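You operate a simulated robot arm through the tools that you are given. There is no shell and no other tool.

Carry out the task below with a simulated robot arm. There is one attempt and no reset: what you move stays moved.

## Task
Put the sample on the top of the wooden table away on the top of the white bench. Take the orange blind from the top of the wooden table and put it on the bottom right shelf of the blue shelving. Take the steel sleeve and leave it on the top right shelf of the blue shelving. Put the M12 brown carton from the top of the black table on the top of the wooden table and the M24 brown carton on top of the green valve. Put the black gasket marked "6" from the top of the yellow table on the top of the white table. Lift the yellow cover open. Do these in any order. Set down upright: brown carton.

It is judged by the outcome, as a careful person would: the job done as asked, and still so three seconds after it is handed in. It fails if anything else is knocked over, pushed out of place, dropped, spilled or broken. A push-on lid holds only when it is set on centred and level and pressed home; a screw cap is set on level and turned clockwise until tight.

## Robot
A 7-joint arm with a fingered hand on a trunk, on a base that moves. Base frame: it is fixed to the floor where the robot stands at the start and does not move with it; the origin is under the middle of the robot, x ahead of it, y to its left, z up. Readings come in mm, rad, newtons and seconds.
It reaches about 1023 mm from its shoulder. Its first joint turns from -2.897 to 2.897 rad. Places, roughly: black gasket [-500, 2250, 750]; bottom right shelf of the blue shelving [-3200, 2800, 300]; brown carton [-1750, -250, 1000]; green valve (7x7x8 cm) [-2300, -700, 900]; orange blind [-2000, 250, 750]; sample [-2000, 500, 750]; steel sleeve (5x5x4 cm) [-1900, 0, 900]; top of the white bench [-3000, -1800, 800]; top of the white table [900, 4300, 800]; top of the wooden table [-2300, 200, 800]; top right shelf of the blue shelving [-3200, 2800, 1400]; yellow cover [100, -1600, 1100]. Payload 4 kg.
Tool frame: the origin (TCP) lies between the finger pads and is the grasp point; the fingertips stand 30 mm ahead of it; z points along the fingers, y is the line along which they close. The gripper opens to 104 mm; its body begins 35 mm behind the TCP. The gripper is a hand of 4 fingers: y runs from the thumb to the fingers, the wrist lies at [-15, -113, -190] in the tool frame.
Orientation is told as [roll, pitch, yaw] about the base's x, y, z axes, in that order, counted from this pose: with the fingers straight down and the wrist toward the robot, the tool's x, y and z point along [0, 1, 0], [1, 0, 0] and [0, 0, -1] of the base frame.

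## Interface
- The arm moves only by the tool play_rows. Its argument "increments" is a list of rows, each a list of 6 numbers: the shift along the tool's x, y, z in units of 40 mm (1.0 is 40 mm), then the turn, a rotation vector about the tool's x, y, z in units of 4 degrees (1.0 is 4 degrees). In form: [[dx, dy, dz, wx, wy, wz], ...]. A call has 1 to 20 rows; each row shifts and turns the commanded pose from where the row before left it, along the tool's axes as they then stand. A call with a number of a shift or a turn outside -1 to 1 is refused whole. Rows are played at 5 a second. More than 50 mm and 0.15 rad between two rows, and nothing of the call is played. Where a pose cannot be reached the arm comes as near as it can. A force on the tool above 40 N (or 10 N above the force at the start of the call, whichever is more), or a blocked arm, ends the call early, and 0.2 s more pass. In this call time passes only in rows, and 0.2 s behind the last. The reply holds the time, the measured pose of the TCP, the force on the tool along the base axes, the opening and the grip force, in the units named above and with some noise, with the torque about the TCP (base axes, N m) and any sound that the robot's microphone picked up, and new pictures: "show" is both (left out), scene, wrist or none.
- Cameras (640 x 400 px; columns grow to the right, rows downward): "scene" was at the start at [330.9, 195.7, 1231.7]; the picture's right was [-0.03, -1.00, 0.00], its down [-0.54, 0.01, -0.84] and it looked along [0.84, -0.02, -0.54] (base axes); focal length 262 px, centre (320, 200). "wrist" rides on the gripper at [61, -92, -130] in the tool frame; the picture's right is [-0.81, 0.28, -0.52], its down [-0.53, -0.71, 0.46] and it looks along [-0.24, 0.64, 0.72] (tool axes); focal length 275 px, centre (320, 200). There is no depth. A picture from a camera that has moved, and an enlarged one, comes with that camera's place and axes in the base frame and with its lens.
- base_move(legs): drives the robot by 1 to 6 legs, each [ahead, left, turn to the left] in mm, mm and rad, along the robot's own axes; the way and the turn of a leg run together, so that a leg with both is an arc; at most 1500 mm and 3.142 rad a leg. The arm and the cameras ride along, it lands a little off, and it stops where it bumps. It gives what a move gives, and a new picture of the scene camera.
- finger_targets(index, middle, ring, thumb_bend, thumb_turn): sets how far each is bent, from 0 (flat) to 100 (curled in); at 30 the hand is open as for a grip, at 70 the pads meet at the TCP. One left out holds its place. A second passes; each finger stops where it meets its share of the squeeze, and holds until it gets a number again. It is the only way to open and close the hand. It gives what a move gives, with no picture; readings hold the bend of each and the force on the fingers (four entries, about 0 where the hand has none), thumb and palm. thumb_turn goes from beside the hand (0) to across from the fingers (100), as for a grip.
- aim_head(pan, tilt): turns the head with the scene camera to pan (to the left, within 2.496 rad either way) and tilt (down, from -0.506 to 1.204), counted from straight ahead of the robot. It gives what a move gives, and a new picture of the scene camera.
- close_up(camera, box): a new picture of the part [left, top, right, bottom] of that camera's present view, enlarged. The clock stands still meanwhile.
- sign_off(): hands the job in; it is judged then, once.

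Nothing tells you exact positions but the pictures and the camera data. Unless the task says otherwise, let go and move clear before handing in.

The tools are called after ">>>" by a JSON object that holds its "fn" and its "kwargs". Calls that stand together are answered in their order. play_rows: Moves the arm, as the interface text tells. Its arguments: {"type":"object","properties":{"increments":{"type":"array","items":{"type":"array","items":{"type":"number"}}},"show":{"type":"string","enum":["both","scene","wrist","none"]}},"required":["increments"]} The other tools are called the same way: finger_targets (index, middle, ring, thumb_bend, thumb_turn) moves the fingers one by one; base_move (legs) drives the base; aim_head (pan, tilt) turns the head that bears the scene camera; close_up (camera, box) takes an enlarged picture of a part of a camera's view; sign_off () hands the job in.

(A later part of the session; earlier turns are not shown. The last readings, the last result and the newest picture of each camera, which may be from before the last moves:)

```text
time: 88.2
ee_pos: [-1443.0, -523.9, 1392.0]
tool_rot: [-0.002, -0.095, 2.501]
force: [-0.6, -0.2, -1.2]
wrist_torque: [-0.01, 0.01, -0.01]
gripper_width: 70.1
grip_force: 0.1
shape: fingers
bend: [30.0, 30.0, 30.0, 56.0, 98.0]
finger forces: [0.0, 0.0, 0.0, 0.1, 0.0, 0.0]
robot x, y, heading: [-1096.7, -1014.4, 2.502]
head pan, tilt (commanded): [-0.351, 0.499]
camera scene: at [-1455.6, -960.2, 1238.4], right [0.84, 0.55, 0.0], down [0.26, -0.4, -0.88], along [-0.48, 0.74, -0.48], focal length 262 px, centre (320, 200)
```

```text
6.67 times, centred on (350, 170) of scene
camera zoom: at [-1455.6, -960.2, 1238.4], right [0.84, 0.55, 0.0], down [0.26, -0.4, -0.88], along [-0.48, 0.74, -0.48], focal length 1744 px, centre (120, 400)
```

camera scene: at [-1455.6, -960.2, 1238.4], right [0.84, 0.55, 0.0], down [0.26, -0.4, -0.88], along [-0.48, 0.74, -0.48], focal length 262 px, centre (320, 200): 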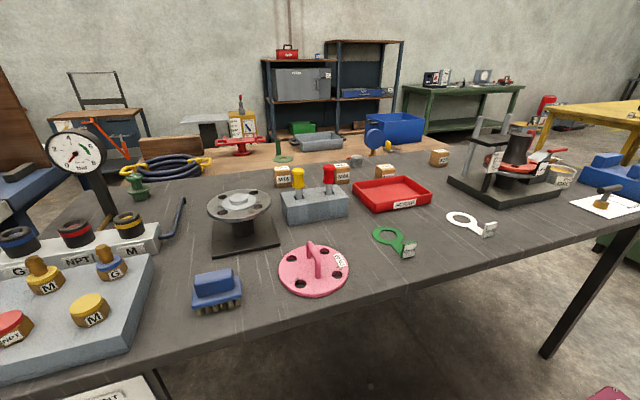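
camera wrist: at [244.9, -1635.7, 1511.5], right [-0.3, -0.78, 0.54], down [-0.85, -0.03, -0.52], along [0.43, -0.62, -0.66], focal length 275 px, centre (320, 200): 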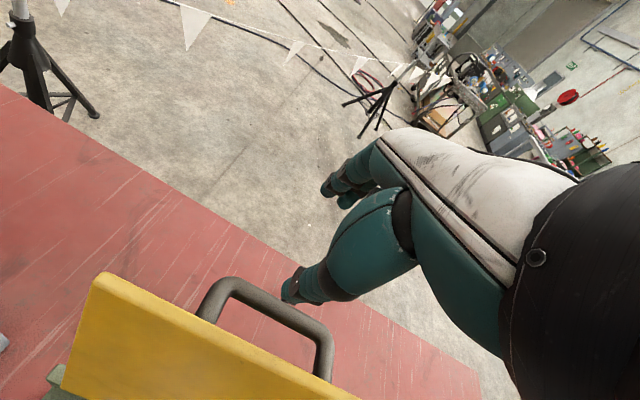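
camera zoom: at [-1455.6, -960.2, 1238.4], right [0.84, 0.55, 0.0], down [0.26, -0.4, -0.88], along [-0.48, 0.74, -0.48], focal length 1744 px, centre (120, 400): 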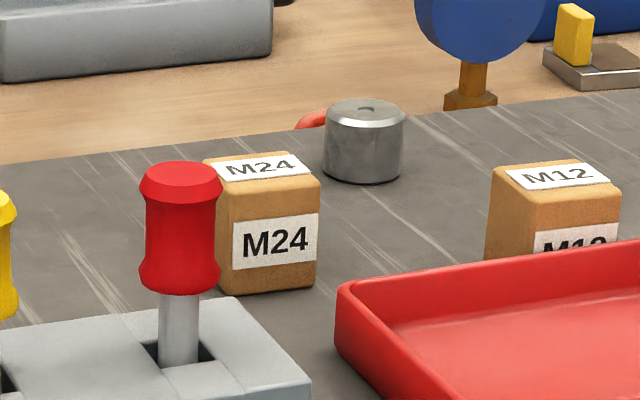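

M24's box centre is about (-1857, -213), aligned with the table, top near z 915; the table top is near z 865. I open the hand, level it and move above M24.

>>> {"fn": "finger_targets", "kwargs": {"index": 30, "middle": 30, "ring": 30, "thumb_bend": 30}}

>>> {"fn": "play_rows", "kwargs": {"increments": [[0, 0.9, 0.3, 1, 0, 0], [0, 1, 0.6, 0.38, 0, 0], [0, 1, 0.7, 0, 0, 0], [0, 1, 0.7, 0, 0, 0], [0, 1, 0.7, 0, 0, 0], [0, 1, 0.7, 0, 0, 0], [0, 1, 0.7, 0, 0, 0], [0, 1, 0.7, 0, 0, 0], [0, 1, 0.7, 0, 0, 0], [0, 1, 0.7, 0, 0, 0], [0, 1, 0.7, 0, 0, 0], [0, 1, 0.4, 0, 0, 0], [0, 0.93, 0.4, 0, 0, 0]], "show": "both"}}

```text
time: 89.2
ee_pos: [-1443.0, -524.2, 1391.4]
tool_rot: [0.0, -0.097, 2.499]
force: [-0.4, 0.3, 0.6]
wrist_torque: [-0.04, -0.01, 0.02]
gripper_width: 102.6
grip_force: 0.1
shape: fingers
bend: [30.0, 30.0, 30.0, 30.0, 98.0]
finger forces: [0.1, 0.0, 0.1, 0.0, 0.0, 0.0]
robot x, y, heading: [-1095.2, -1018.4, 2.498]
head pan, tilt (commanded): [-0.351, 0.499]
```

```text
time: 92.0
ee_pos: [-1854.9, -215.2, 1076.9]
tool_rot: [-0.001, -0.001, 2.5]
force: [0.4, -0.5, 1.2]
wrist_torque: [0.03, 0.01, -0.03]
gripper_width: 103.0
grip_force: 0.1
shape: fingers
bend: [30.0, 30.0, 30.0, 30.0, 98.0]
finger forces: [0.0, 0.0, 0.0, 0.0, 0.0, 0.0]
robot x, y, heading: [-1096.1, -1015.7, 2.499]
head pan, tilt (commanded): [-0.351, 0.499]
camera scene: at [-1455.3, -960.4, 1238.5], right [0.84, 0.55, 0.0], down [0.26, -0.4, -0.88], along [-0.48, 0.74, -0.48], focal length 262 px, centre (320, 200)
camera wrist: at [-1818.1, -318.1, 1208.1], right [0.27, 0.81, 0.52], down [0.89, 0.0, -0.46], along [-0.37, 0.58, -0.72], focal length 275 px, centre (320, 200)
```

scene: 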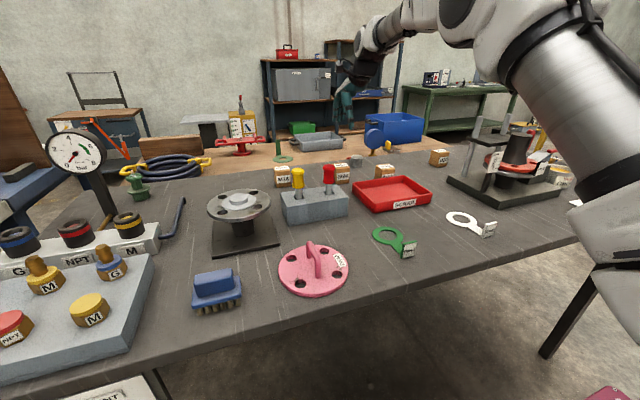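
wrist: 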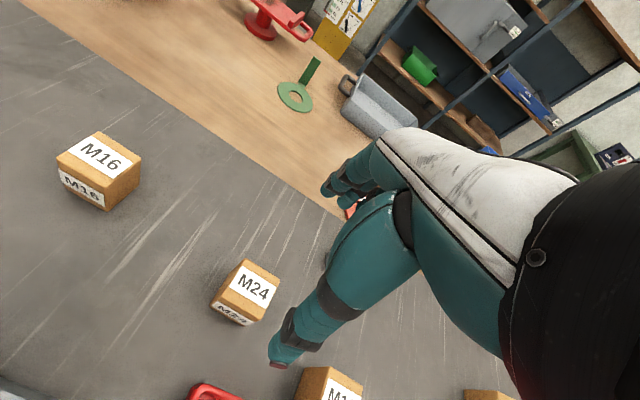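

>>> {"fn": "close_up", "kwargs": {"camera": "wrist", "box": [200, 240, 300, 340]}}

>>> {"fn": "close_up", "kwargs": {"camera": "scene", "box": [310, 80, 390, 200]}}

```text
4.00 times, centred on (250, 290) of wrist
camera zoom: at [-1818.1, -318.1, 1208.1], right [0.27, 0.81, 0.52], down [0.89, 0.0, -0.46], along [-0.37, 0.58, -0.72], focal length 1101 px, centre (600, -160)
```

zoom: 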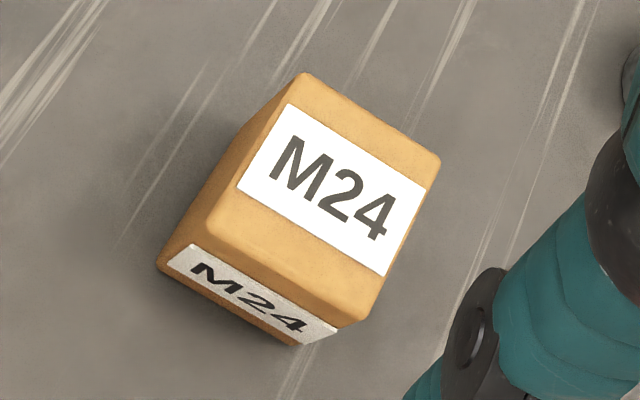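

```text
3.33 times, centred on (350, 140) of scene
camera zoom: at [-1455.3, -960.4, 1238.5], right [0.84, 0.55, 0.0], down [0.26, -0.4, -0.88], along [-0.48, 0.74, -0.48], focal length 872 px, centre (220, 400)
```

zoom: 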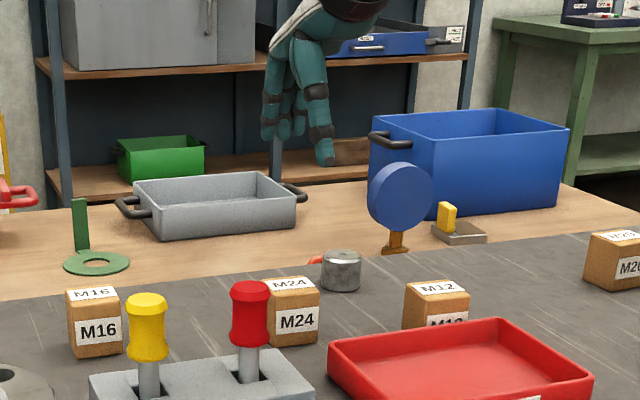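

M24 is at about (-1863, -206) with its top near z 908. I descend over it with the thumb on my side and fingers behind.

>>> {"fn": "play_rows", "kwargs": {"increments": [[-0.05, 0.29, 0.9, 0, 0, 0], [0, 0, 0.9, 0, 0, 0], [0, 0, 0.9, 0, 0, 0], [0, 0, 0.7, 0, 0, 0], [0, 0, 0.5, 0, 0, 0], [0, 0, 0.45, 0, 0, 0]], "show": "both"}}

```text
time: 93.4
ee_pos: [-1862.7, -206.4, 902.1]
tool_rot: [0.0, 0.0, 2.499]
force: [-0.5, 0.2, 0.1]
wrist_torque: [-0.03, 0.01, 0.01]
gripper_width: 102.8
grip_force: 0.1
shape: fingers
bend: [30.0, 30.0, 30.0, 30.0, 98.0]
finger forces: [0.1, 0.1, 0.1, 0.0, 0.0, 0.0]
robot x, y, heading: [-1094.1, -1020.1, 2.501]
head pan, tilt (commanded): [-0.351, 0.499]
camera scene: at [-1455.6, -960.2, 1238.4], right [0.84, 0.55, 0.0], down [0.26, -0.4, -0.88], along [-0.48, 0.74, -0.48], focal length 262 px, centre (320, 200)
camera wrist: at [-1826.1, -309.6, 1033.3], right [0.27, 0.81, 0.52], down [0.89, 0.0, -0.46], along [-0.37, 0.58, -0.72], focal length 275 px, centre (320, 200)
```

scene: 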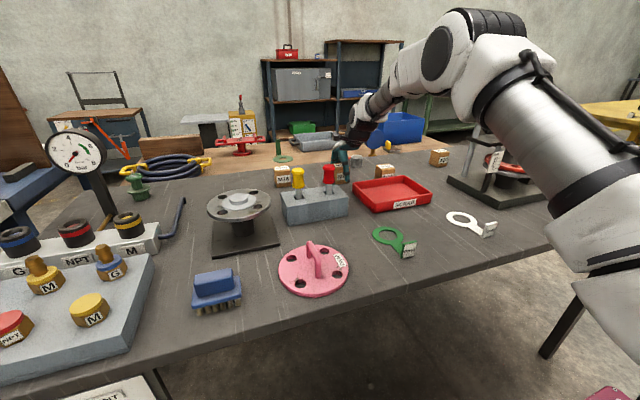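
wrist: 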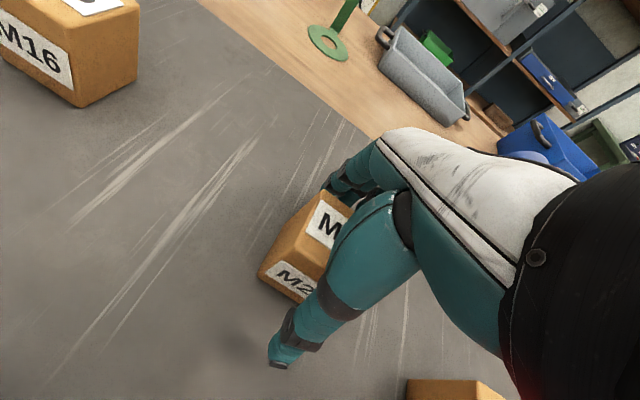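

>>> {"fn": "finger_targets", "kwargs": {"index": 62, "middle": 62, "ring": 62, "thumb_bend": 62}}

>>> {"fn": "close_up", "kwargs": {"camera": "wrist", "box": [220, 140, 440, 380]}}

```text
time: 94.4
ee_pos: [-1861.9, -206.2, 901.8]
tool_rot: [0.0, -0.001, 2.5]
force: [-0.8, 0.8, -0.7]
wrist_torque: [0.09, 0.05, 0.01]
gripper_width: 46.1
grip_force: 13.0
shape: fingers
bend: [54.0, 57.0, 58.0, 53.0, 96.0]
finger forces: [5.7, 4.6, 3.0, 0.1, 12.4, 0.1]
robot x, y, heading: [-1097.2, -1018.4, 2.504]
head pan, tilt (commanded): [-0.351, 0.499]
```

```text
1.67 times, centred on (330, 260) of wrist
camera zoom: at [-1826.1, -309.4, 1033.3], right [0.27, 0.81, 0.52], down [0.89, 0.0, -0.45], along [-0.37, 0.58, -0.72], focal length 459 px, centre (303, 100)
```

zoom: 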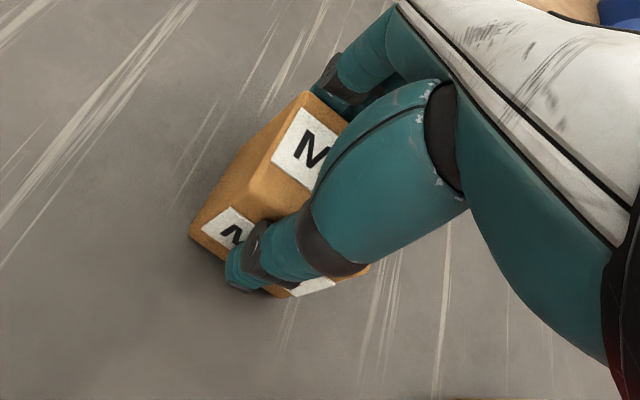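

M24 is held with about 13 N. I lift it straight up well clear of everything, then strafe left to bring the green valve within reach.

>>> {"fn": "play_rows", "kwargs": {"increments": [[0, 0, -0.5, 0, 0, 0], [0, 0, -0.8, 0, 0, 0], [0, 0, -1, 0, 0, 0], [0, 0, -1, 0, 0, 0], [0, 0, -1, 0, 0, 0], [0, 0, -1, 0, 0, 0], [0, 0, -1, 0, 0, 0], [0, -0.5, -1, 0, 0, 0], [0, -0.5, -1, 0, 0, 0]], "show": "both"}}

```text
time: 96.4
ee_pos: [-1830.1, -230.8, 1233.0]
tool_rot: [-0.002, 0.001, 2.498]
force: [0.7, -0.1, -5.1]
wrist_torque: [0.01, -0.01, -0.02]
gripper_width: 46.1
grip_force: 11.9
shape: fingers
bend: [54.0, 58.0, 59.0, 53.0, 96.0]
finger forces: [5.6, 4.1, 2.6, 0.0, 12.2, 0.1]
robot x, y, heading: [-1096.0, -1012.2, 2.499]
head pan, tilt (commanded): [-0.351, 0.499]
camera scene: at [-1456.1, -959.7, 1238.2], right [0.84, 0.55, 0.0], down [0.26, -0.4, -0.88], along [-0.48, 0.73, -0.48], focal length 262 px, centre (320, 200)
camera wrist: at [-1794.3, -333.9, 1364.1], right [0.26, 0.81, 0.52], down [0.89, 0.0, -0.45], along [-0.37, 0.58, -0.73], focal length 275 px, centre (320, 200)
```

scene: 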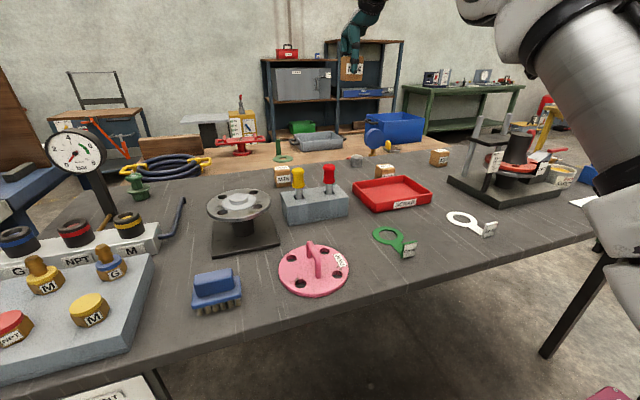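
wrist: 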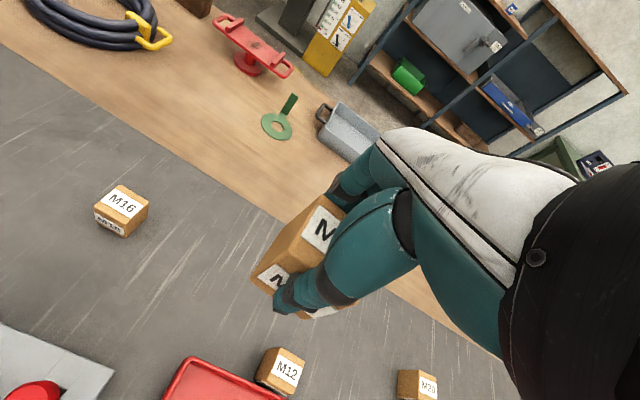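

>>> {"fn": "base_move", "kwargs": {"legs": [[0, 340, 0], [50, 0, 0]]}}

>>> {"fn": "aim_head", "kwargs": {"pan": 0.25, "tilt": 0.5}}

>>> {"fn": "close_up", "kwargs": {"camera": "wrist", "box": [0, 0, 640, 400]}}

```text
time: 99.1
ee_pos: [-2073.1, -472.2, 1233.5]
tool_rot: [-0.002, 0.0, 2.498]
force: [0.0, -0.1, -2.3]
wrist_torque: [0.0, 0.02, 0.0]
gripper_width: 46.1
grip_force: 12.3
shape: fingers
bend: [54.0, 58.0, 59.0, 53.0, 96.0]
finger forces: [5.6, 4.1, 2.6, 0.0, 12.2, 0.0]
robot x, y, heading: [-1339.8, -1263.0, 2.495]
head pan, tilt (commanded): [-0.351, 0.499]
camera scene: at [-1700.2, -1202.5, 1238.3], right [0.84, 0.55, 0.0], down [0.26, -0.4, -0.88], along [-0.48, 0.74, -0.48], focal length 262 px, centre (320, 200)
```

scene: 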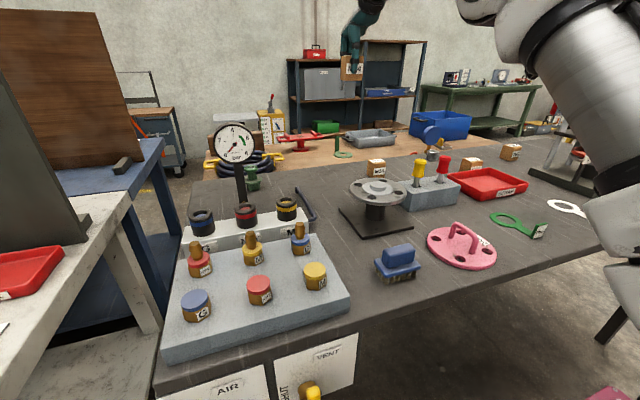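

```text
time: 100.1
ee_pos: [-2073.2, -472.7, 1234.0]
tool_rot: [-0.001, 0.001, 2.499]
force: [-0.3, -0.5, -2.6]
wrist_torque: [0.0, -0.02, 0.0]
gripper_width: 45.8
grip_force: 11.7
shape: fingers
bend: [54.0, 58.0, 59.0, 53.0, 96.0]
finger forces: [5.5, 4.1, 2.6, 0.0, 12.3, 0.1]
robot x, y, heading: [-1336.2, -1266.6, 2.494]
head pan, tilt (commanded): [0.25, 0.499]
camera scene: at [-1734.6, -1243.8, 1238.3], right [0.38, 0.92, 0.0], down [0.44, -0.18, -0.88], along [-0.81, 0.34, -0.48], focal length 262 px, centre (320, 200)
```

scene: 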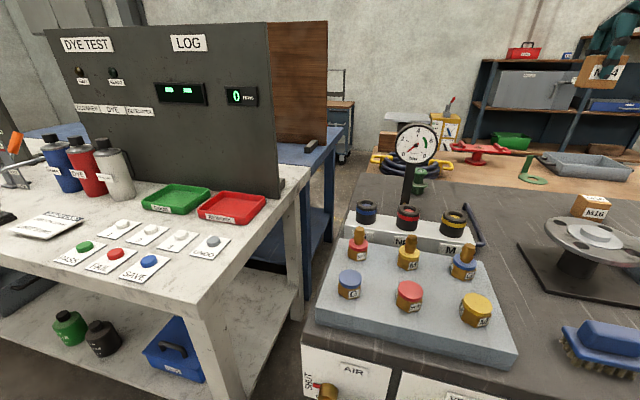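

```text
1.00 times, centred on (320, 200) of wrist (not enlarged: the box is as wide or as high as the picture)
camera zoom: at [-2036.9, -576.0, 1364.9], right [0.27, 0.81, 0.52], down [0.89, 0.0, -0.45], along [-0.37, 0.58, -0.72], focal length 275 px, centre (320, 200)
```

zoom: 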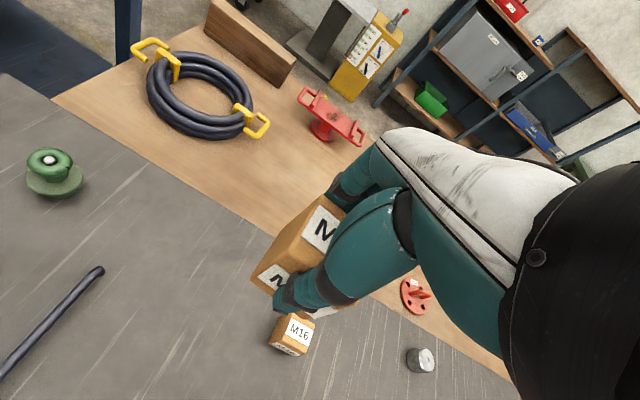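

>>> {"fn": "close_up", "kwargs": {"camera": "wrist", "box": [0, 120, 120, 220]}}

>>> {"fn": "close_up", "kwargs": {"camera": "scene", "box": [370, 110, 470, 210]}}

>>> {"fn": "close_up", "kwargs": {"camera": "wrist", "box": [370, 250, 480, 390]}}

```text
4.00 times, centred on (60, 170) of wrist
camera zoom: at [-2036.9, -576.0, 1364.9], right [0.27, 0.81, 0.52], down [0.89, 0.0, -0.45], along [-0.37, 0.58, -0.72], focal length 1101 px, centre (1360, 320)
```

zoom: 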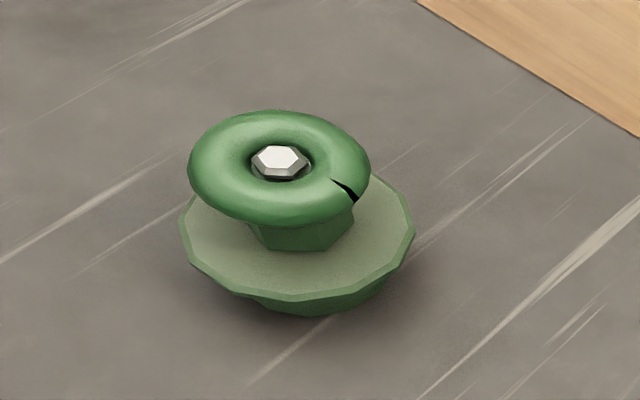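

```text
4.00 times, centred on (420, 160) of scene
camera zoom: at [-1734.6, -1243.8, 1238.3], right [0.38, 0.92, 0.0], down [0.44, -0.18, -0.88], along [-0.81, 0.34, -0.48], focal length 1046 px, centre (-80, 360)
```

zoom: 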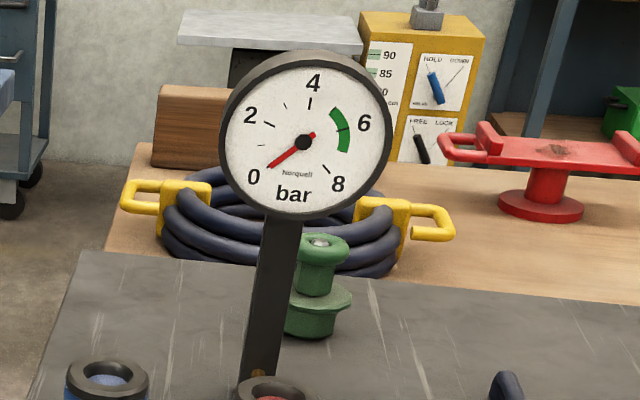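

```text
2.86 times, centred on (425, 320) of wrist
camera zoom: at [-2036.9, -576.0, 1364.9], right [0.27, 0.81, 0.52], down [0.89, 0.0, -0.45], along [-0.37, 0.58, -0.72], focal length 786 px, centre (20, -143)
```

zoom: 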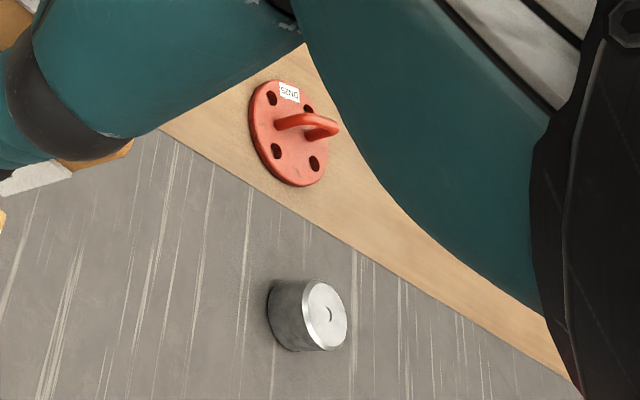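

The valve top is at about (-2317, -661, 928) with the gauge standing in front-left of it, so I yaw the hand 60° so the wrist comes in from the right and the forearm clears the gauge.

>>> {"fn": "play_rows", "kwargs": {"increments": [[0, 0, 0, 0, 0, -1], [0, 0, 0, 0, 0, -1], [0, 0, 0, 0, 0, -1], [0, 0, 0, 0, 0, -1], [0, 0, 0, 0, 0, -1], [0, 0, 0, 0, 0, -1], [0, 0, 0, 0, 0, -1], [0, 0, 0, 0, 0, -1], [0, 0, 0, 0, 0, -1], [0, 0, 0, 0, 0, -1], [0, 0, 0, 0, 0, -1], [0, 0, 0, 0, 0, -1], [0, 0, 0, 0, 0, -1], [0, 0, 0, 0, 0, -1], [0, 0, 0, 0, 0, -1]], "show": "both"}}

```text
time: 103.3
ee_pos: [-2040.6, -511.9, 1202.9]
tool_rot: [-0.002, 0.002, -2.738]
force: [1.2, -0.1, -2.8]
wrist_torque: [0.0, 0.02, -0.04]
gripper_width: 45.8
grip_force: 11.8
shape: fingers
bend: [54.0, 58.0, 59.0, 53.0, 96.0]
finger forces: [5.6, 3.9, 2.5, 0.0, 11.9, 0.0]
out of reach, approached as far as the arm can: row 7, 8, 9, 10, 11, 12, 13, 14, 15
robot x, y, heading: [-1340.8, -1259.0, 2.501]
head pan, tilt (commanded): [0.25, 0.499]
camera scene: at [-1734.6, -1243.9, 1238.3], right [0.38, 0.92, 0.0], down [0.44, -0.18, -0.88], along [-0.81, 0.34, -0.48], focal length 262 px, centre (320, 200)
camera wrist: at [-1932.7, -531.5, 1334.7], right [-0.57, 0.64, 0.52], down [0.45, 0.77, -0.45], along [-0.69, -0.03, -0.73], focal length 275 px, centre (320, 200)
```

scene: 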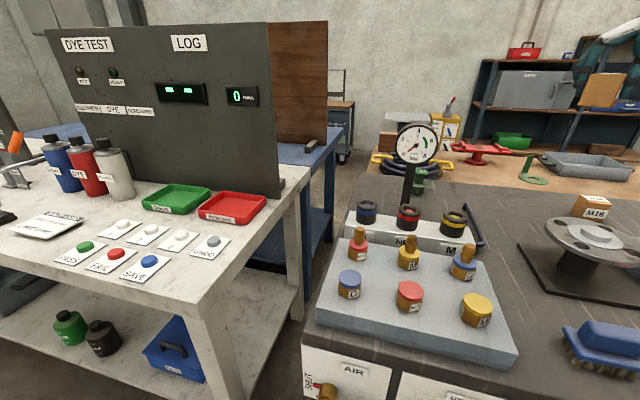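
wrist: 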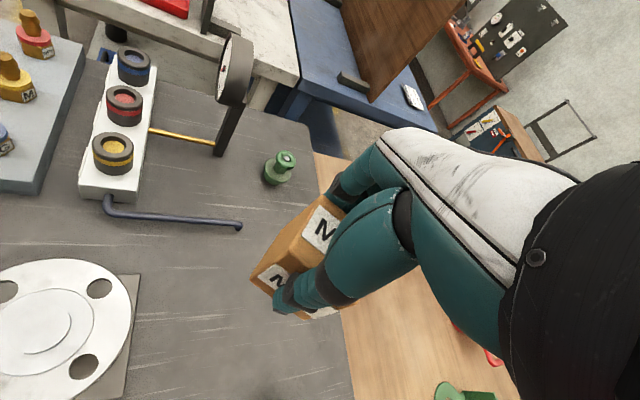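

The valve is slightly too far for this pose. I check how much room is left between my platform and the table by looking down.

>>> {"fn": "aim_head", "kwargs": {"pan": 0.3, "tilt": 1.2}}

>>> {"fn": "aim_head", "kwargs": {"pan": -0.5, "tilt": 1.2}}

```text
time: 104.4
ee_pos: [-2040.3, -511.1, 1203.5]
tool_rot: [0.001, 0.002, -2.74]
force: [0.0, -0.1, -2.9]
wrist_torque: [0.0, 0.03, 0.0]
gripper_width: 46.1
grip_force: 12.0
shape: fingers
bend: [54.0, 58.0, 59.0, 53.0, 96.0]
finger forces: [5.6, 3.9, 2.5, 0.0, 11.9, 0.0]
robot x, y, heading: [-1344.2, -1261.2, 2.494]
head pan, tilt (commanded): [0.3, 1.201]
camera scene: at [-1703.3, -1259.9, 1184.7], right [0.34, 0.94, 0.0], down [0.88, -0.31, -0.36], along [-0.34, 0.12, -0.93], focal length 262 px, centre (320, 200)
```

scene: 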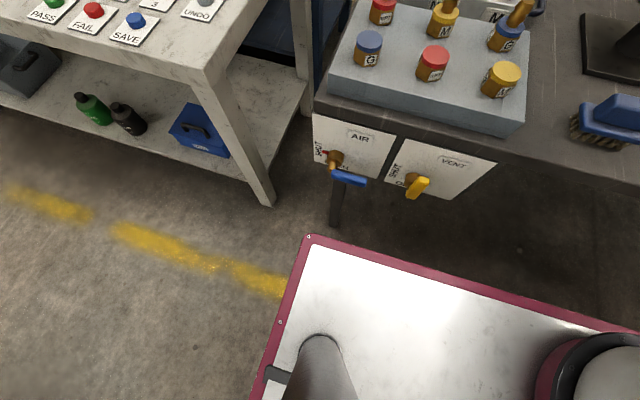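

```text
time: 105.5
ee_pos: [-2040.1, -511.4, 1202.3]
tool_rot: [0.0, 0.002, -2.739]
force: [0.5, -0.5, -2.9]
wrist_torque: [0.01, -0.01, 0.01]
gripper_width: 46.1
grip_force: 12.1
shape: fingers
bend: [54.0, 58.0, 59.0, 53.0, 96.0]
finger forces: [5.7, 3.9, 2.6, 0.0, 11.9, 0.0]
robot x, y, heading: [-1338.1, -1261.6, 2.494]
head pan, tilt (commanded): [-0.499, 1.201]
camera scene: at [-1673.9, -1227.9, 1184.6], right [0.91, 0.42, 0.0], down [0.39, -0.85, -0.36], along [-0.15, 0.33, -0.93], focal length 262 px, centre (320, 200)
```

scene: 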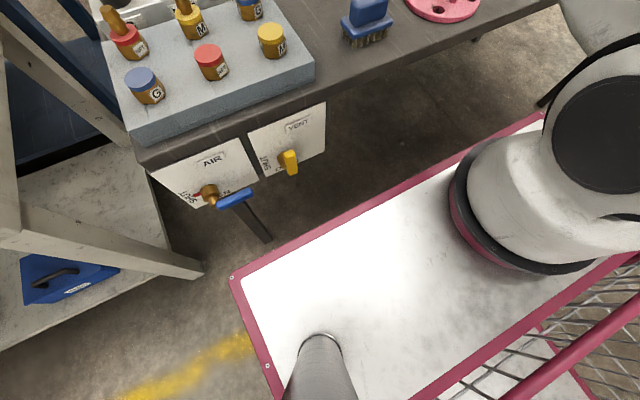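

There is about 170 mm between my platform and the table edge. I strafe left 130 mm and move ahead 95 mm to bring the valve into reach.

>>> {"fn": "base_move", "kwargs": {"legs": [[0, 130, 0], [95, 0, 0]]}}

>>> {"fn": "aim_head", "kwargs": {"pan": 0.1, "tilt": 0.55}}

>>> {"fn": "close_up", "kwargs": {"camera": "wrist", "box": [0, 0, 640, 400]}}

```text
time: 107.5
ee_pos: [-2193.5, -558.3, 1203.2]
tool_rot: [-0.001, 0.001, -2.74]
force: [-0.5, 0.4, -3.4]
wrist_torque: [0.02, 0.05, 0.0]
gripper_width: 46.2
grip_force: 12.1
shape: fingers
bend: [54.0, 58.0, 59.0, 53.0, 96.0]
finger forces: [5.6, 4.0, 2.5, 0.1, 12.0, 0.1]
robot x, y, heading: [-1494.2, -1306.3, 2.499]
head pan, tilt (commanded): [-0.499, 1.201]
camera scene: at [-1826.7, -1274.1, 1184.6], right [0.91, 0.41, 0.0], down [0.39, -0.85, -0.36], along [-0.15, 0.33, -0.93], focal length 262 px, centre (320, 200)
```

scene: 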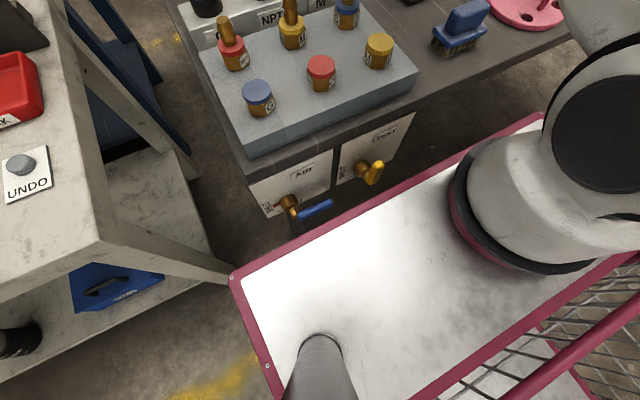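

```text
time: 108.5
ee_pos: [-2193.0, -558.7, 1202.3]
tool_rot: [0.0, 0.001, -2.741]
force: [-0.3, 0.8, -2.9]
wrist_torque: [-0.01, 0.0, -0.02]
gripper_width: 46.0
grip_force: 11.8
shape: fingers
bend: [54.0, 58.0, 59.0, 53.0, 96.0]
finger forces: [5.6, 4.0, 2.4, 0.0, 11.9, 0.0]
robot x, y, heading: [-1492.0, -1305.2, 2.491]
head pan, tilt (commanded): [0.099, 0.55]
camera scene: at [-1880.3, -1278.4, 1233.7], right [0.52, 0.85, 0.0], down [0.45, -0.27, -0.85], along [-0.73, 0.44, -0.52], focal length 262 px, centre (320, 200)
```

scene: 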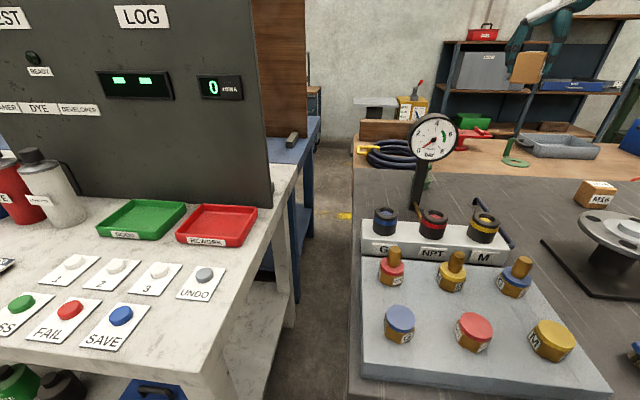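

```text
1.00 times, centred on (320, 200) of wrist (not enlarged: the box is as wide or as high as the picture)
camera zoom: at [-2085.3, -577.6, 1334.7], right [-0.57, 0.64, 0.52], down [0.45, 0.77, -0.45], along [-0.69, -0.03, -0.73], focal length 275 px, centre (320, 200)
```

zoom: 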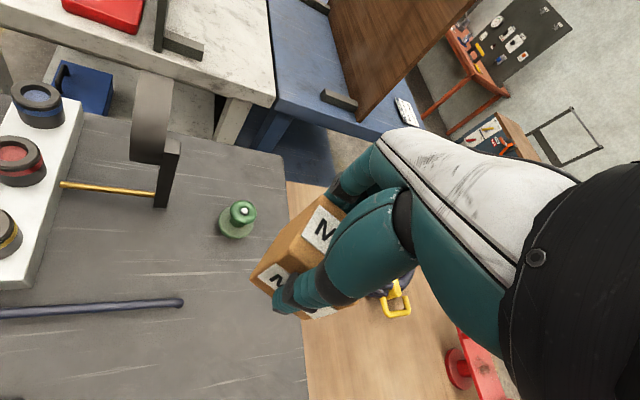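

The wrist view puts the valve top at (-2318, -661, 928), as before. I move M24 above it.

>>> {"fn": "play_rows", "kwargs": {"increments": [[0.285, 0.97, 0, 0, 0, 0], [0.285, 0.97, 0, 0, 0, 0], [0.285, 0.97, 0, 0, 0, 0], [0.285, 0.97, 0, 0, 0, 0], [0, 0, 0.9, 0, 0, 0], [0, 0, 0.9, 0, 0, 0], [0, 0, 0.9, 0, 0, 0], [0, 0, 0.9, 0, 0, 0], [0, 0, 0.6, 0, 0, 0]], "show": "both"}}

>>> {"fn": "close_up", "kwargs": {"camera": "wrist", "box": [180, 160, 400, 360]}}

>>> {"fn": "close_up", "kwargs": {"camera": "scene", "box": [350, 90, 510, 210]}}

```text
time: 110.5
ee_pos: [-2350.4, -636.3, 1048.4]
tool_rot: [0.0, 0.005, -2.74]
force: [0.9, -0.7, -2.1]
wrist_torque: [0.02, 0.01, -0.01]
gripper_width: 45.9
grip_force: 11.7
shape: fingers
bend: [54.0, 58.0, 59.0, 53.0, 96.0]
finger forces: [5.7, 3.8, 2.5, 0.0, 11.9, 0.0]
out of reach, approached as far as the arm can: row 3, 4, 5, 6, 7, 8, 9
robot x, y, heading: [-1495.4, -1306.2, 2.497]
head pan, tilt (commanded): [0.099, 0.55]
camera scene: at [-1880.2, -1278.6, 1233.8], right [0.52, 0.86, 0.0], down [0.45, -0.27, -0.85], along [-0.73, 0.44, -0.52], focal length 262 px, centre (320, 200)
camera wrist: at [-2242.5, -654.6, 1180.0], right [-0.57, 0.64, 0.52], down [0.45, 0.77, -0.45], along [-0.69, -0.03, -0.73], focal length 275 px, centre (320, 200)
```

scene: 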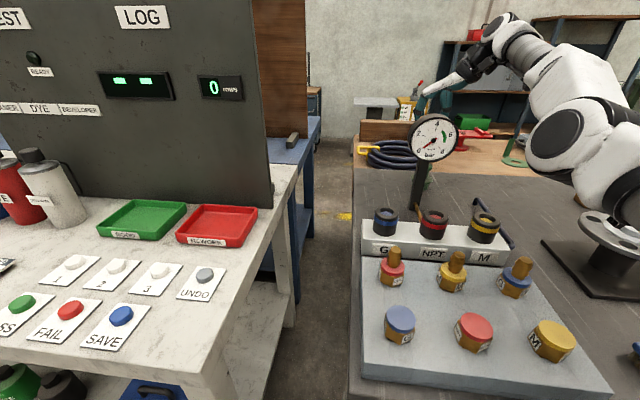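
wrist: 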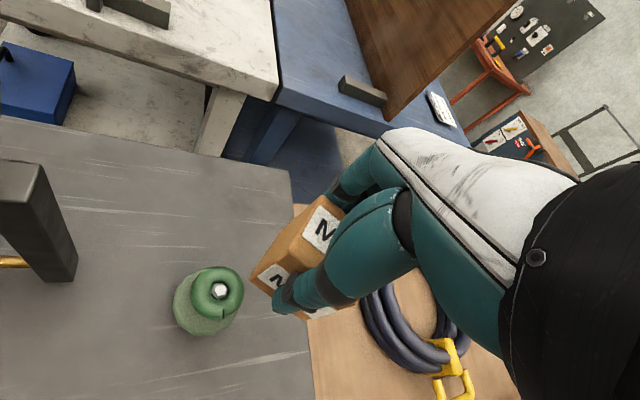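

```text
2.00 times, centred on (290, 260) of wrist
camera zoom: at [-2242.5, -654.6, 1180.0], right [-0.57, 0.64, 0.52], down [0.45, 0.77, -0.45], along [-0.69, -0.03, -0.73], focal length 551 px, centre (380, 80)
```

zoom: 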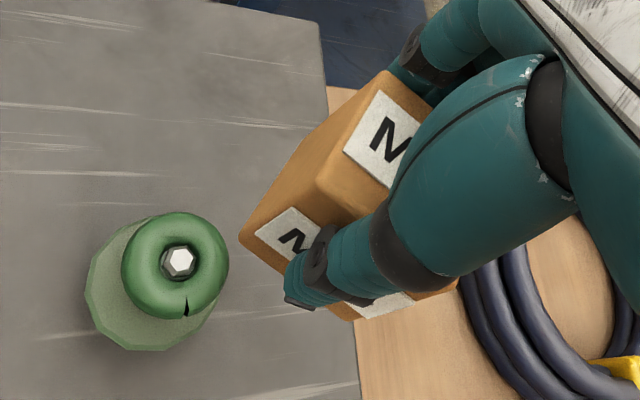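

```text
3.33 times, centred on (430, 150) of scene
camera zoom: at [-1880.2, -1278.6, 1233.8], right [0.52, 0.86, 0.0], down [0.45, -0.27, -0.85], along [-0.73, 0.44, -0.52], focal length 872 px, centre (-47, 367)
```

zoom: 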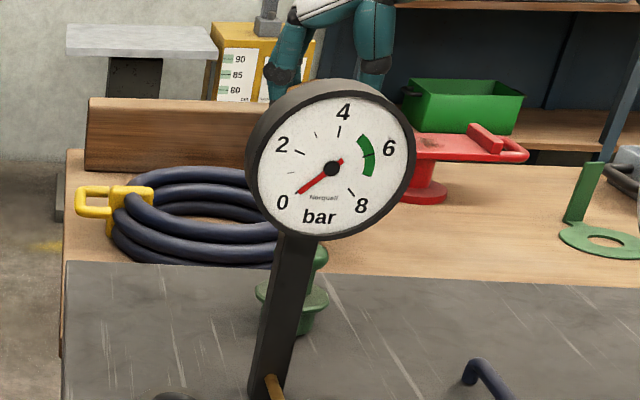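

The commanded pose had drifted beyond reach earlier, which explains the offset. I correct to bring the carton over the valve centre (-2319, -659).

>>> {"fn": "play_rows", "kwargs": {"increments": [[0.585, -0.19, 0, 0, 0, 0], [0.58, -0.185, 0, 0, 0, 0], [0, 0, 0.5, 0, 0, 0]], "show": "both"}}

>>> {"fn": "close_up", "kwargs": {"camera": "wrist", "box": [180, 160, 400, 360]}}

```text
time: 111.3
ee_pos: [-2358.3, -643.0, 1039.1]
tool_rot: [0.001, 0.003, -2.739]
force: [1.1, 0.0, -3.2]
wrist_torque: [0.01, 0.02, -0.01]
gripper_width: 46.2
grip_force: 12.1
shape: fingers
bend: [54.0, 58.0, 59.0, 53.0, 96.0]
finger forces: [5.7, 3.8, 2.4, 0.1, 12.0, 0.1]
out of reach, approached as far as the arm can: row 1, 2, 3
robot x, y, heading: [-1493.9, -1309.2, 2.497]
head pan, tilt (commanded): [0.099, 0.55]
camera scene: at [-1880.3, -1278.5, 1233.8], right [0.52, 0.86, 0.0], down [0.45, -0.27, -0.85], along [-0.73, 0.44, -0.52], focal length 262 px, centre (320, 200)
camera wrist: at [-2250.1, -660.8, 1172.1], right [-0.57, 0.64, 0.51], down [0.45, 0.77, -0.45], along [-0.69, -0.03, -0.73], focal length 275 px, centre (320, 200)
```

scene: 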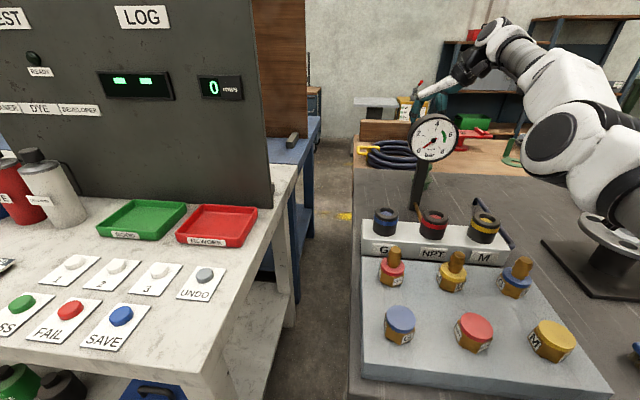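
wrist: 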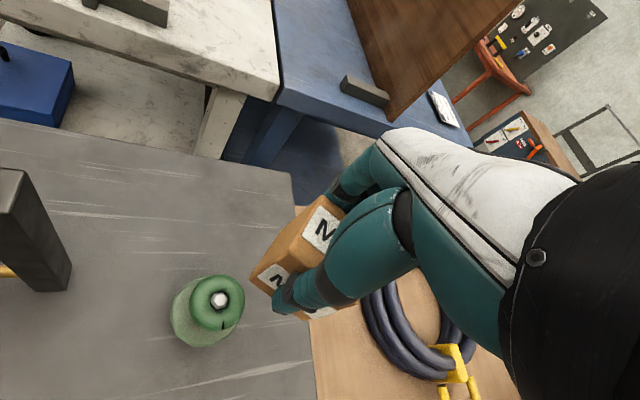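

```text
2.00 times, centred on (290, 260) of wrist
camera zoom: at [-2250.1, -660.8, 1172.1], right [-0.57, 0.64, 0.51], down [0.45, 0.77, -0.45], along [-0.69, -0.03, -0.73], focal length 551 px, centre (380, 80)
```

zoom: 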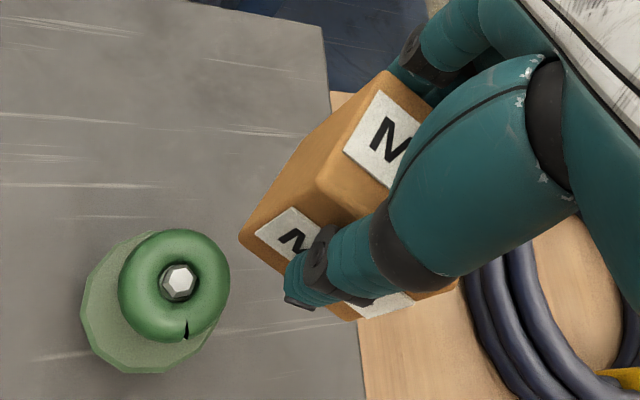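

The extra yaw seems to hit a joint limit rather than reach. I rotate the hand back by 32° and see whether it settles at the commanded point over the valve.

>>> {"fn": "play_rows", "kwargs": {"increments": [[0, 0, 0, 0, 0, 1], [0, 0, 0, 0, 0, 1], [0, 0, 0, 0, 0, 1], [0, 0, 0, 0, 0, 1], [0, 0, 0, 0, 0, 1], [0, 0, 0, 0, 0, 1], [0, 0, 0, 0, 0, 1], [0, 0, 0, 0, 0, 1]], "show": "both"}}

```text
time: 113.2
ee_pos: [-2394.3, -612.7, 1051.6]
tool_rot: [0.0, 0.004, 2.984]
force: [0.2, -0.5, -2.5]
wrist_torque: [0.02, 0.0, 0.0]
gripper_width: 46.2
grip_force: 11.3
shape: fingers
bend: [54.0, 58.0, 59.0, 53.0, 96.0]
finger forces: [5.7, 3.8, 2.4, 0.0, 11.8, 0.1]
out of reach, approached as far as the arm can: row 1, 2, 3, 4, 5, 6, 7, 8
robot x, y, heading: [-1491.9, -1306.0, 2.501]
head pan, tilt (commanded): [0.099, 0.55]
camera scene: at [-1880.4, -1278.4, 1233.7], right [0.52, 0.86, 0.0], down [0.45, -0.27, -0.85], along [-0.73, 0.44, -0.52], focal length 262 px, centre (320, 200)
camera wrist: at [-2314.1, -686.6, 1183.9], right [-0.15, 0.84, 0.52], down [0.79, 0.41, -0.45], along [-0.6, 0.34, -0.73], focal length 275 px, centre (320, 200)
```

scene: 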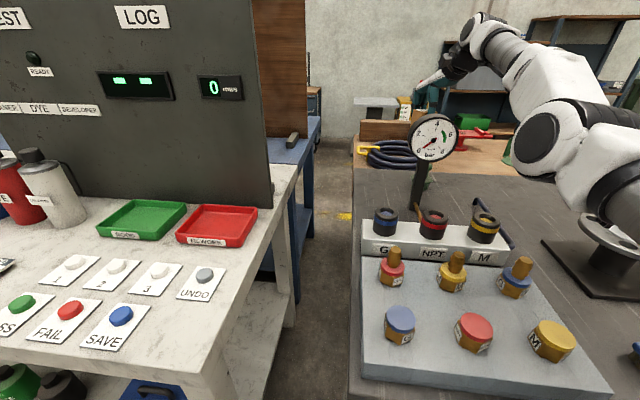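
wrist: 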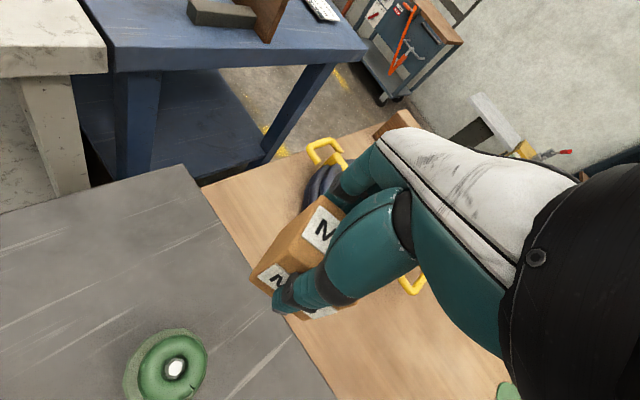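

The arm seems stuck near a joint limit with the elbow swung low to the right. I back out: raise, retract and turn the hand back to straight, then check the arm's posture.

>>> {"fn": "play_rows", "kwargs": {"increments": [[0, -0.3, -1, 0, 0, 0.5], [0, -0.3, -1, 0, 0, 0.5], [0, -0.5, -1, 0, 0, 1], [0, -0.7, -1, 0, 0, 1], [0, -1, -0.8, 0, 0, 1], [0, -1, -0.5, 0, 0, 1], [0, -1, 0, 0, 0, 1], [0, -1, 0, 0, 0, 1], [0, -1, 0, 0, 0, 0]], "show": "scene"}}

```text
refused: row 5 steps farther than a row can; nothing moved
```

>>> {"fn": "play_rows", "kwargs": {"increments": [[0, -0.3, -0.9, 0, 0, 0.5], [0, -0.3, -0.9, 0, 0, 0.5], [0, -0.5, -0.9, 0, 0, 1], [0, -0.6, -0.9, 0, 0, 1], [0, -0.8, -0.6, 0, 0, 1], [0, -0.9, -0.4, 0, 0, 1], [0, -1, 0, 0, 0, 1], [0, -1, 0, 0, 0, 1], [0, -1, 0, 0, 0, 0]], "show": "scene"}}

```text
time: 115.2
ee_pos: [-2278.0, -639.6, 1322.7]
tool_rot: [-0.001, 0.003, 2.495]
force: [0.6, -0.3, -3.8]
wrist_torque: [-0.03, -0.07, -0.02]
gripper_width: 45.8
grip_force: 11.4
shape: fingers
bend: [54.0, 58.0, 59.0, 53.0, 96.0]
finger forces: [5.6, 3.8, 2.4, 0.0, 11.5, 0.0]
out of reach, approached as far as the arm can: row 3, 4, 5, 6, 7, 8, 9
robot x, y, heading: [-1492.6, -1304.2, 2.498]
head pan, tilt (commanded): [0.099, 0.55]
camera scene: at [-1880.5, -1278.3, 1233.7], right [0.52, 0.86, 0.0], down [0.45, -0.27, -0.85], along [-0.73, 0.44, -0.52], focal length 262 px, centre (320, 200)
```

scene: 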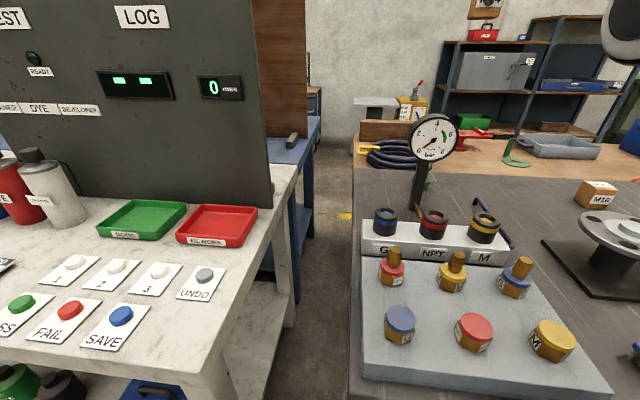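

The arm appears stuck in its stretched-out singularity, so its position error is purely radial. I let it settle with zero rows and watch.

>>> {"fn": "play_rows", "kwargs": {"increments": [[0, 0, 0, 0, 0, 0], [0, 0, 0, 0, 0, 0], [0, 0, 0, 0, 0, 0], [0, 0, 0, 0, 0, 0], [0, 0, 0, 0, 0, 0]], "show": "wrist"}}

```text
time: 116.3
ee_pos: [-2279.6, -640.6, 1323.9]
tool_rot: [0.0, 0.002, 2.496]
force: [-0.1, 0.4, -3.2]
wrist_torque: [0.0, 0.04, -0.03]
gripper_width: 45.8
grip_force: 11.5
shape: fingers
bend: [55.0, 58.0, 59.0, 53.0, 96.0]
finger forces: [5.6, 3.8, 2.4, 0.0, 11.6, 0.0]
robot x, y, heading: [-1493.2, -1304.1, 2.494]
head pan, tilt (commanded): [0.099, 0.55]
camera wrist: at [-2242.7, -743.3, 1455.2], right [0.27, 0.81, 0.52], down [0.89, 0.0, -0.45], along [-0.37, 0.58, -0.73], focal length 275 px, centre (320, 200)
```

wrist: 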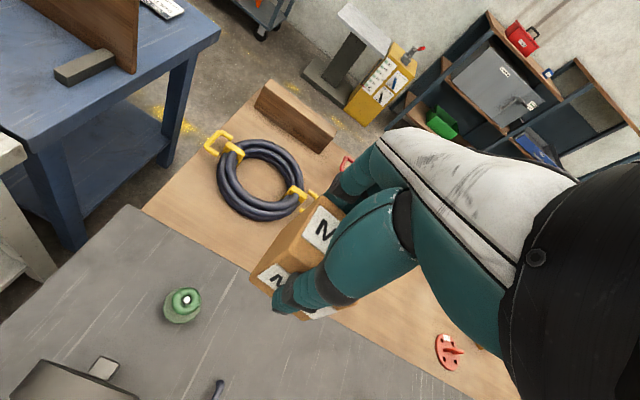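

>>> {"fn": "play_rows", "kwargs": {"increments": [[0, -0.5, 0.3, 0, 0, 0], [0, -0.5, 0.3, 0, 0, 0]], "show": "none"}}

```text
time: 117.0
ee_pos: [-2278.7, -641.3, 1325.5]
tool_rot: [-0.002, 0.002, 2.495]
force: [-0.3, 0.6, -2.3]
wrist_torque: [0.02, 0.0, -0.02]
gripper_width: 45.7
grip_force: 11.4
shape: fingers
bend: [55.0, 58.0, 59.0, 53.0, 96.0]
finger forces: [5.7, 3.7, 2.4, 0.0, 11.6, 0.0]
out of reach, approached as far as the arm can: row 1, 2
robot x, y, heading: [-1490.0, -1309.3, 2.497]
head pan, tilt (commanded): [0.099, 0.55]
```

>>> {"fn": "aim_head", "kwargs": {"pan": -0.6, "tilt": 0.0}}

>>> {"fn": "aim_head", "kwargs": {"pan": -1.2, "tilt": 0.1}}

```text
time: 118.0
ee_pos: [-2277.6, -642.6, 1326.2]
tool_rot: [-0.003, 0.001, 2.496]
force: [-0.5, -0.7, -1.7]
wrist_torque: [0.02, 0.0, -0.01]
gripper_width: 45.9
grip_force: 11.3
shape: fingers
bend: [55.0, 58.0, 59.0, 53.0, 96.0]
finger forces: [5.5, 3.8, 2.2, 0.1, 11.6, 0.0]
robot x, y, heading: [-1495.7, -1306.6, 2.497]
head pan, tilt (commanded): [-0.6, 0.0]
camera scene: at [-1832.5, -1239.8, 1284.4], right [0.95, 0.32, 0.0], down [0.0, 0.0, -1.0], along [-0.32, 0.95, 0.0], focal length 262 px, centre (320, 200)
```

scene: 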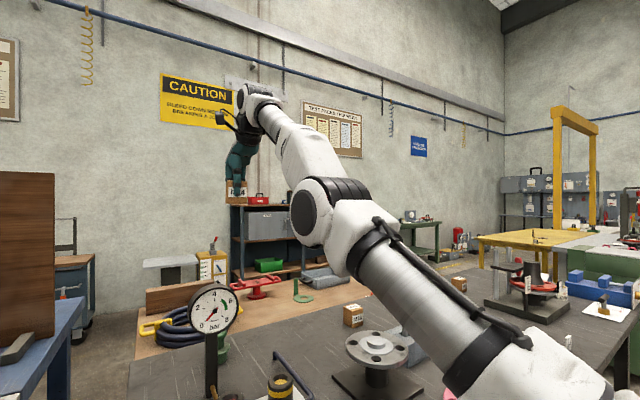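

```text
time: 119.0
ee_pos: [-2277.5, -641.5, 1325.2]
tool_rot: [0.0, 0.002, 2.496]
force: [0.5, 0.7, -2.7]
wrist_torque: [0.02, 0.05, 0.01]
gripper_width: 45.6
grip_force: 11.7
shape: fingers
bend: [55.0, 58.0, 59.0, 53.0, 96.0]
finger forces: [5.6, 3.6, 2.3, 0.1, 11.7, 0.0]
robot x, y, heading: [-1494.0, -1304.7, 2.5]
head pan, tilt (commanded): [-1.201, 0.099]
camera scene: at [-1778.7, -1236.4, 1275.4], right [0.96, -0.27, 0.0], down [-0.03, -0.1, -1.0], along [0.27, 0.96, -0.1], focal length 262 px, centre (320, 200)
```

scene: 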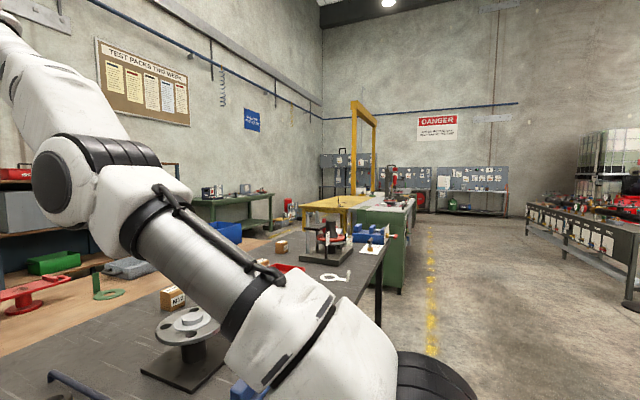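

The arm is indeed stretched straight. I command a clear straight pull-back at this safe height so the elbow has to fold.

>>> {"fn": "play_rows", "kwargs": {"increments": [[0, -1, 0, 0, 0, 0], [0, -1, 0, 0, 0, 0], [0, -1, 0, 0, 0, 0], [0, -1, 0, 0, 0, 0], [0, -1, 0, 0, 0, 0], [0, -1, 0, 0, 0, 0], [0, -1, 0, 0, 0, 0], [0, -1, 0, 0, 0, 0], [0, -1, 0, 0, 0, 0], [0, -1, 0, 0, 0, 0]], "show": "scene"}}

```text
time: 121.2
ee_pos: [-2113.7, -776.2, 1523.3]
tool_rot: [-0.003, 0.003, 2.495]
force: [-0.4, 0.7, -3.6]
wrist_torque: [0.07, -0.03, -0.01]
gripper_width: 45.7
grip_force: 12.0
shape: fingers
bend: [55.0, 58.0, 59.0, 53.0, 96.0]
finger forces: [5.7, 3.7, 2.5, 0.0, 11.5, 0.0]
out of reach, approached as far as the arm can: row 1, 2, 3, 4, 5, 6, 7, 8, 9, 10
robot x, y, heading: [-1491.2, -1309.0, 2.497]
head pan, tilt (commanded): [-1.201, 0.099]
camera scene: at [-1778.8, -1236.2, 1275.3], right [0.96, -0.27, 0.0], down [-0.03, -0.1, -0.99], along [0.27, 0.96, -0.1], focal length 262 px, centre (320, 200)
```

scene: 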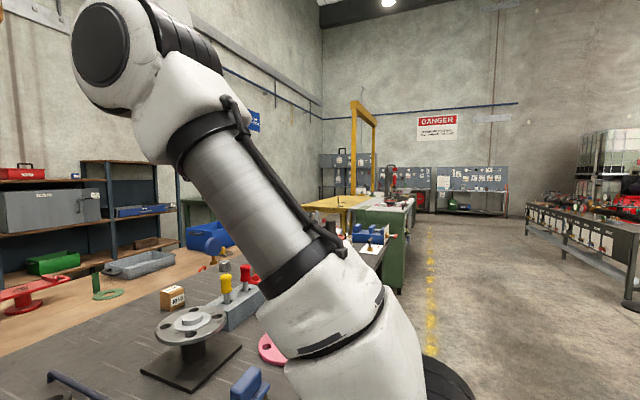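

>>> {"fn": "play_rows", "kwargs": {"increments": [[-0.19, -0.53, 0.83, 0, 0, 0], [-0.19, -0.53, 0.83, 0, 0, 0], [-0.19, -0.53, 0.83, 0, 0, 0], [-0.19, -0.53, 0.83, 0, 0, 0], [-0.19, -0.53, 0.83, 0, 0, 0], [-0.19, -0.53, 0.83, 0, 0, 0], [-0.19, -0.53, 0.83, 0, 0, 0], [-0.19, -0.53, 0.83, 0, 0, 0], [0, 0, 0, 0, 0, 0], [0, 0, 0, 0, 0, 0], [0, 0, 0, 0, 0, 0], [0, 0, 0, 0, 0, 0], [0, 0, 0, 0, 0, 0], [0, 0, 0, 0, 0, 0], [0, 0, 0, 0, 0, 0], [0, 0, 0, 0, 0, 0], [0, 0, 0, 0, 0, 0], [0, 0, 0, 0, 0, 0], [0, 0, 0, 0, 0, 0], [0, 0, 0, 0, 0, 0]], "show": "scene"}}

```text
time: 125.4
ee_pos: [-2091.9, -744.8, 1524.1]
tool_rot: [-0.002, 0.002, 2.496]
force: [-0.5, 0.0, -3.1]
wrist_torque: [0.03, -0.01, 0.01]
gripper_width: 45.8
grip_force: 11.8
shape: fingers
bend: [55.0, 58.0, 59.0, 53.0, 96.0]
finger forces: [5.7, 3.8, 2.2, 0.1, 11.5, 0.1]
out of reach, approached as far as the arm can: row 1, 2, 3, 4, 5, 6, 7, 8
robot x, y, heading: [-1494.9, -1307.1, 2.498]
head pan, tilt (commanded): [-1.201, 0.099]
camera scene: at [-1778.6, -1236.4, 1275.4], right [0.96, -0.27, 0.0], down [-0.03, -0.1, -0.99], along [0.27, 0.96, -0.1], focal length 262 px, centre (320, 200)
```

scene: 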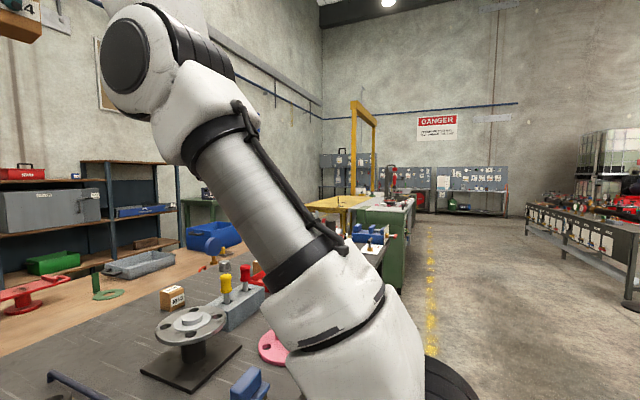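

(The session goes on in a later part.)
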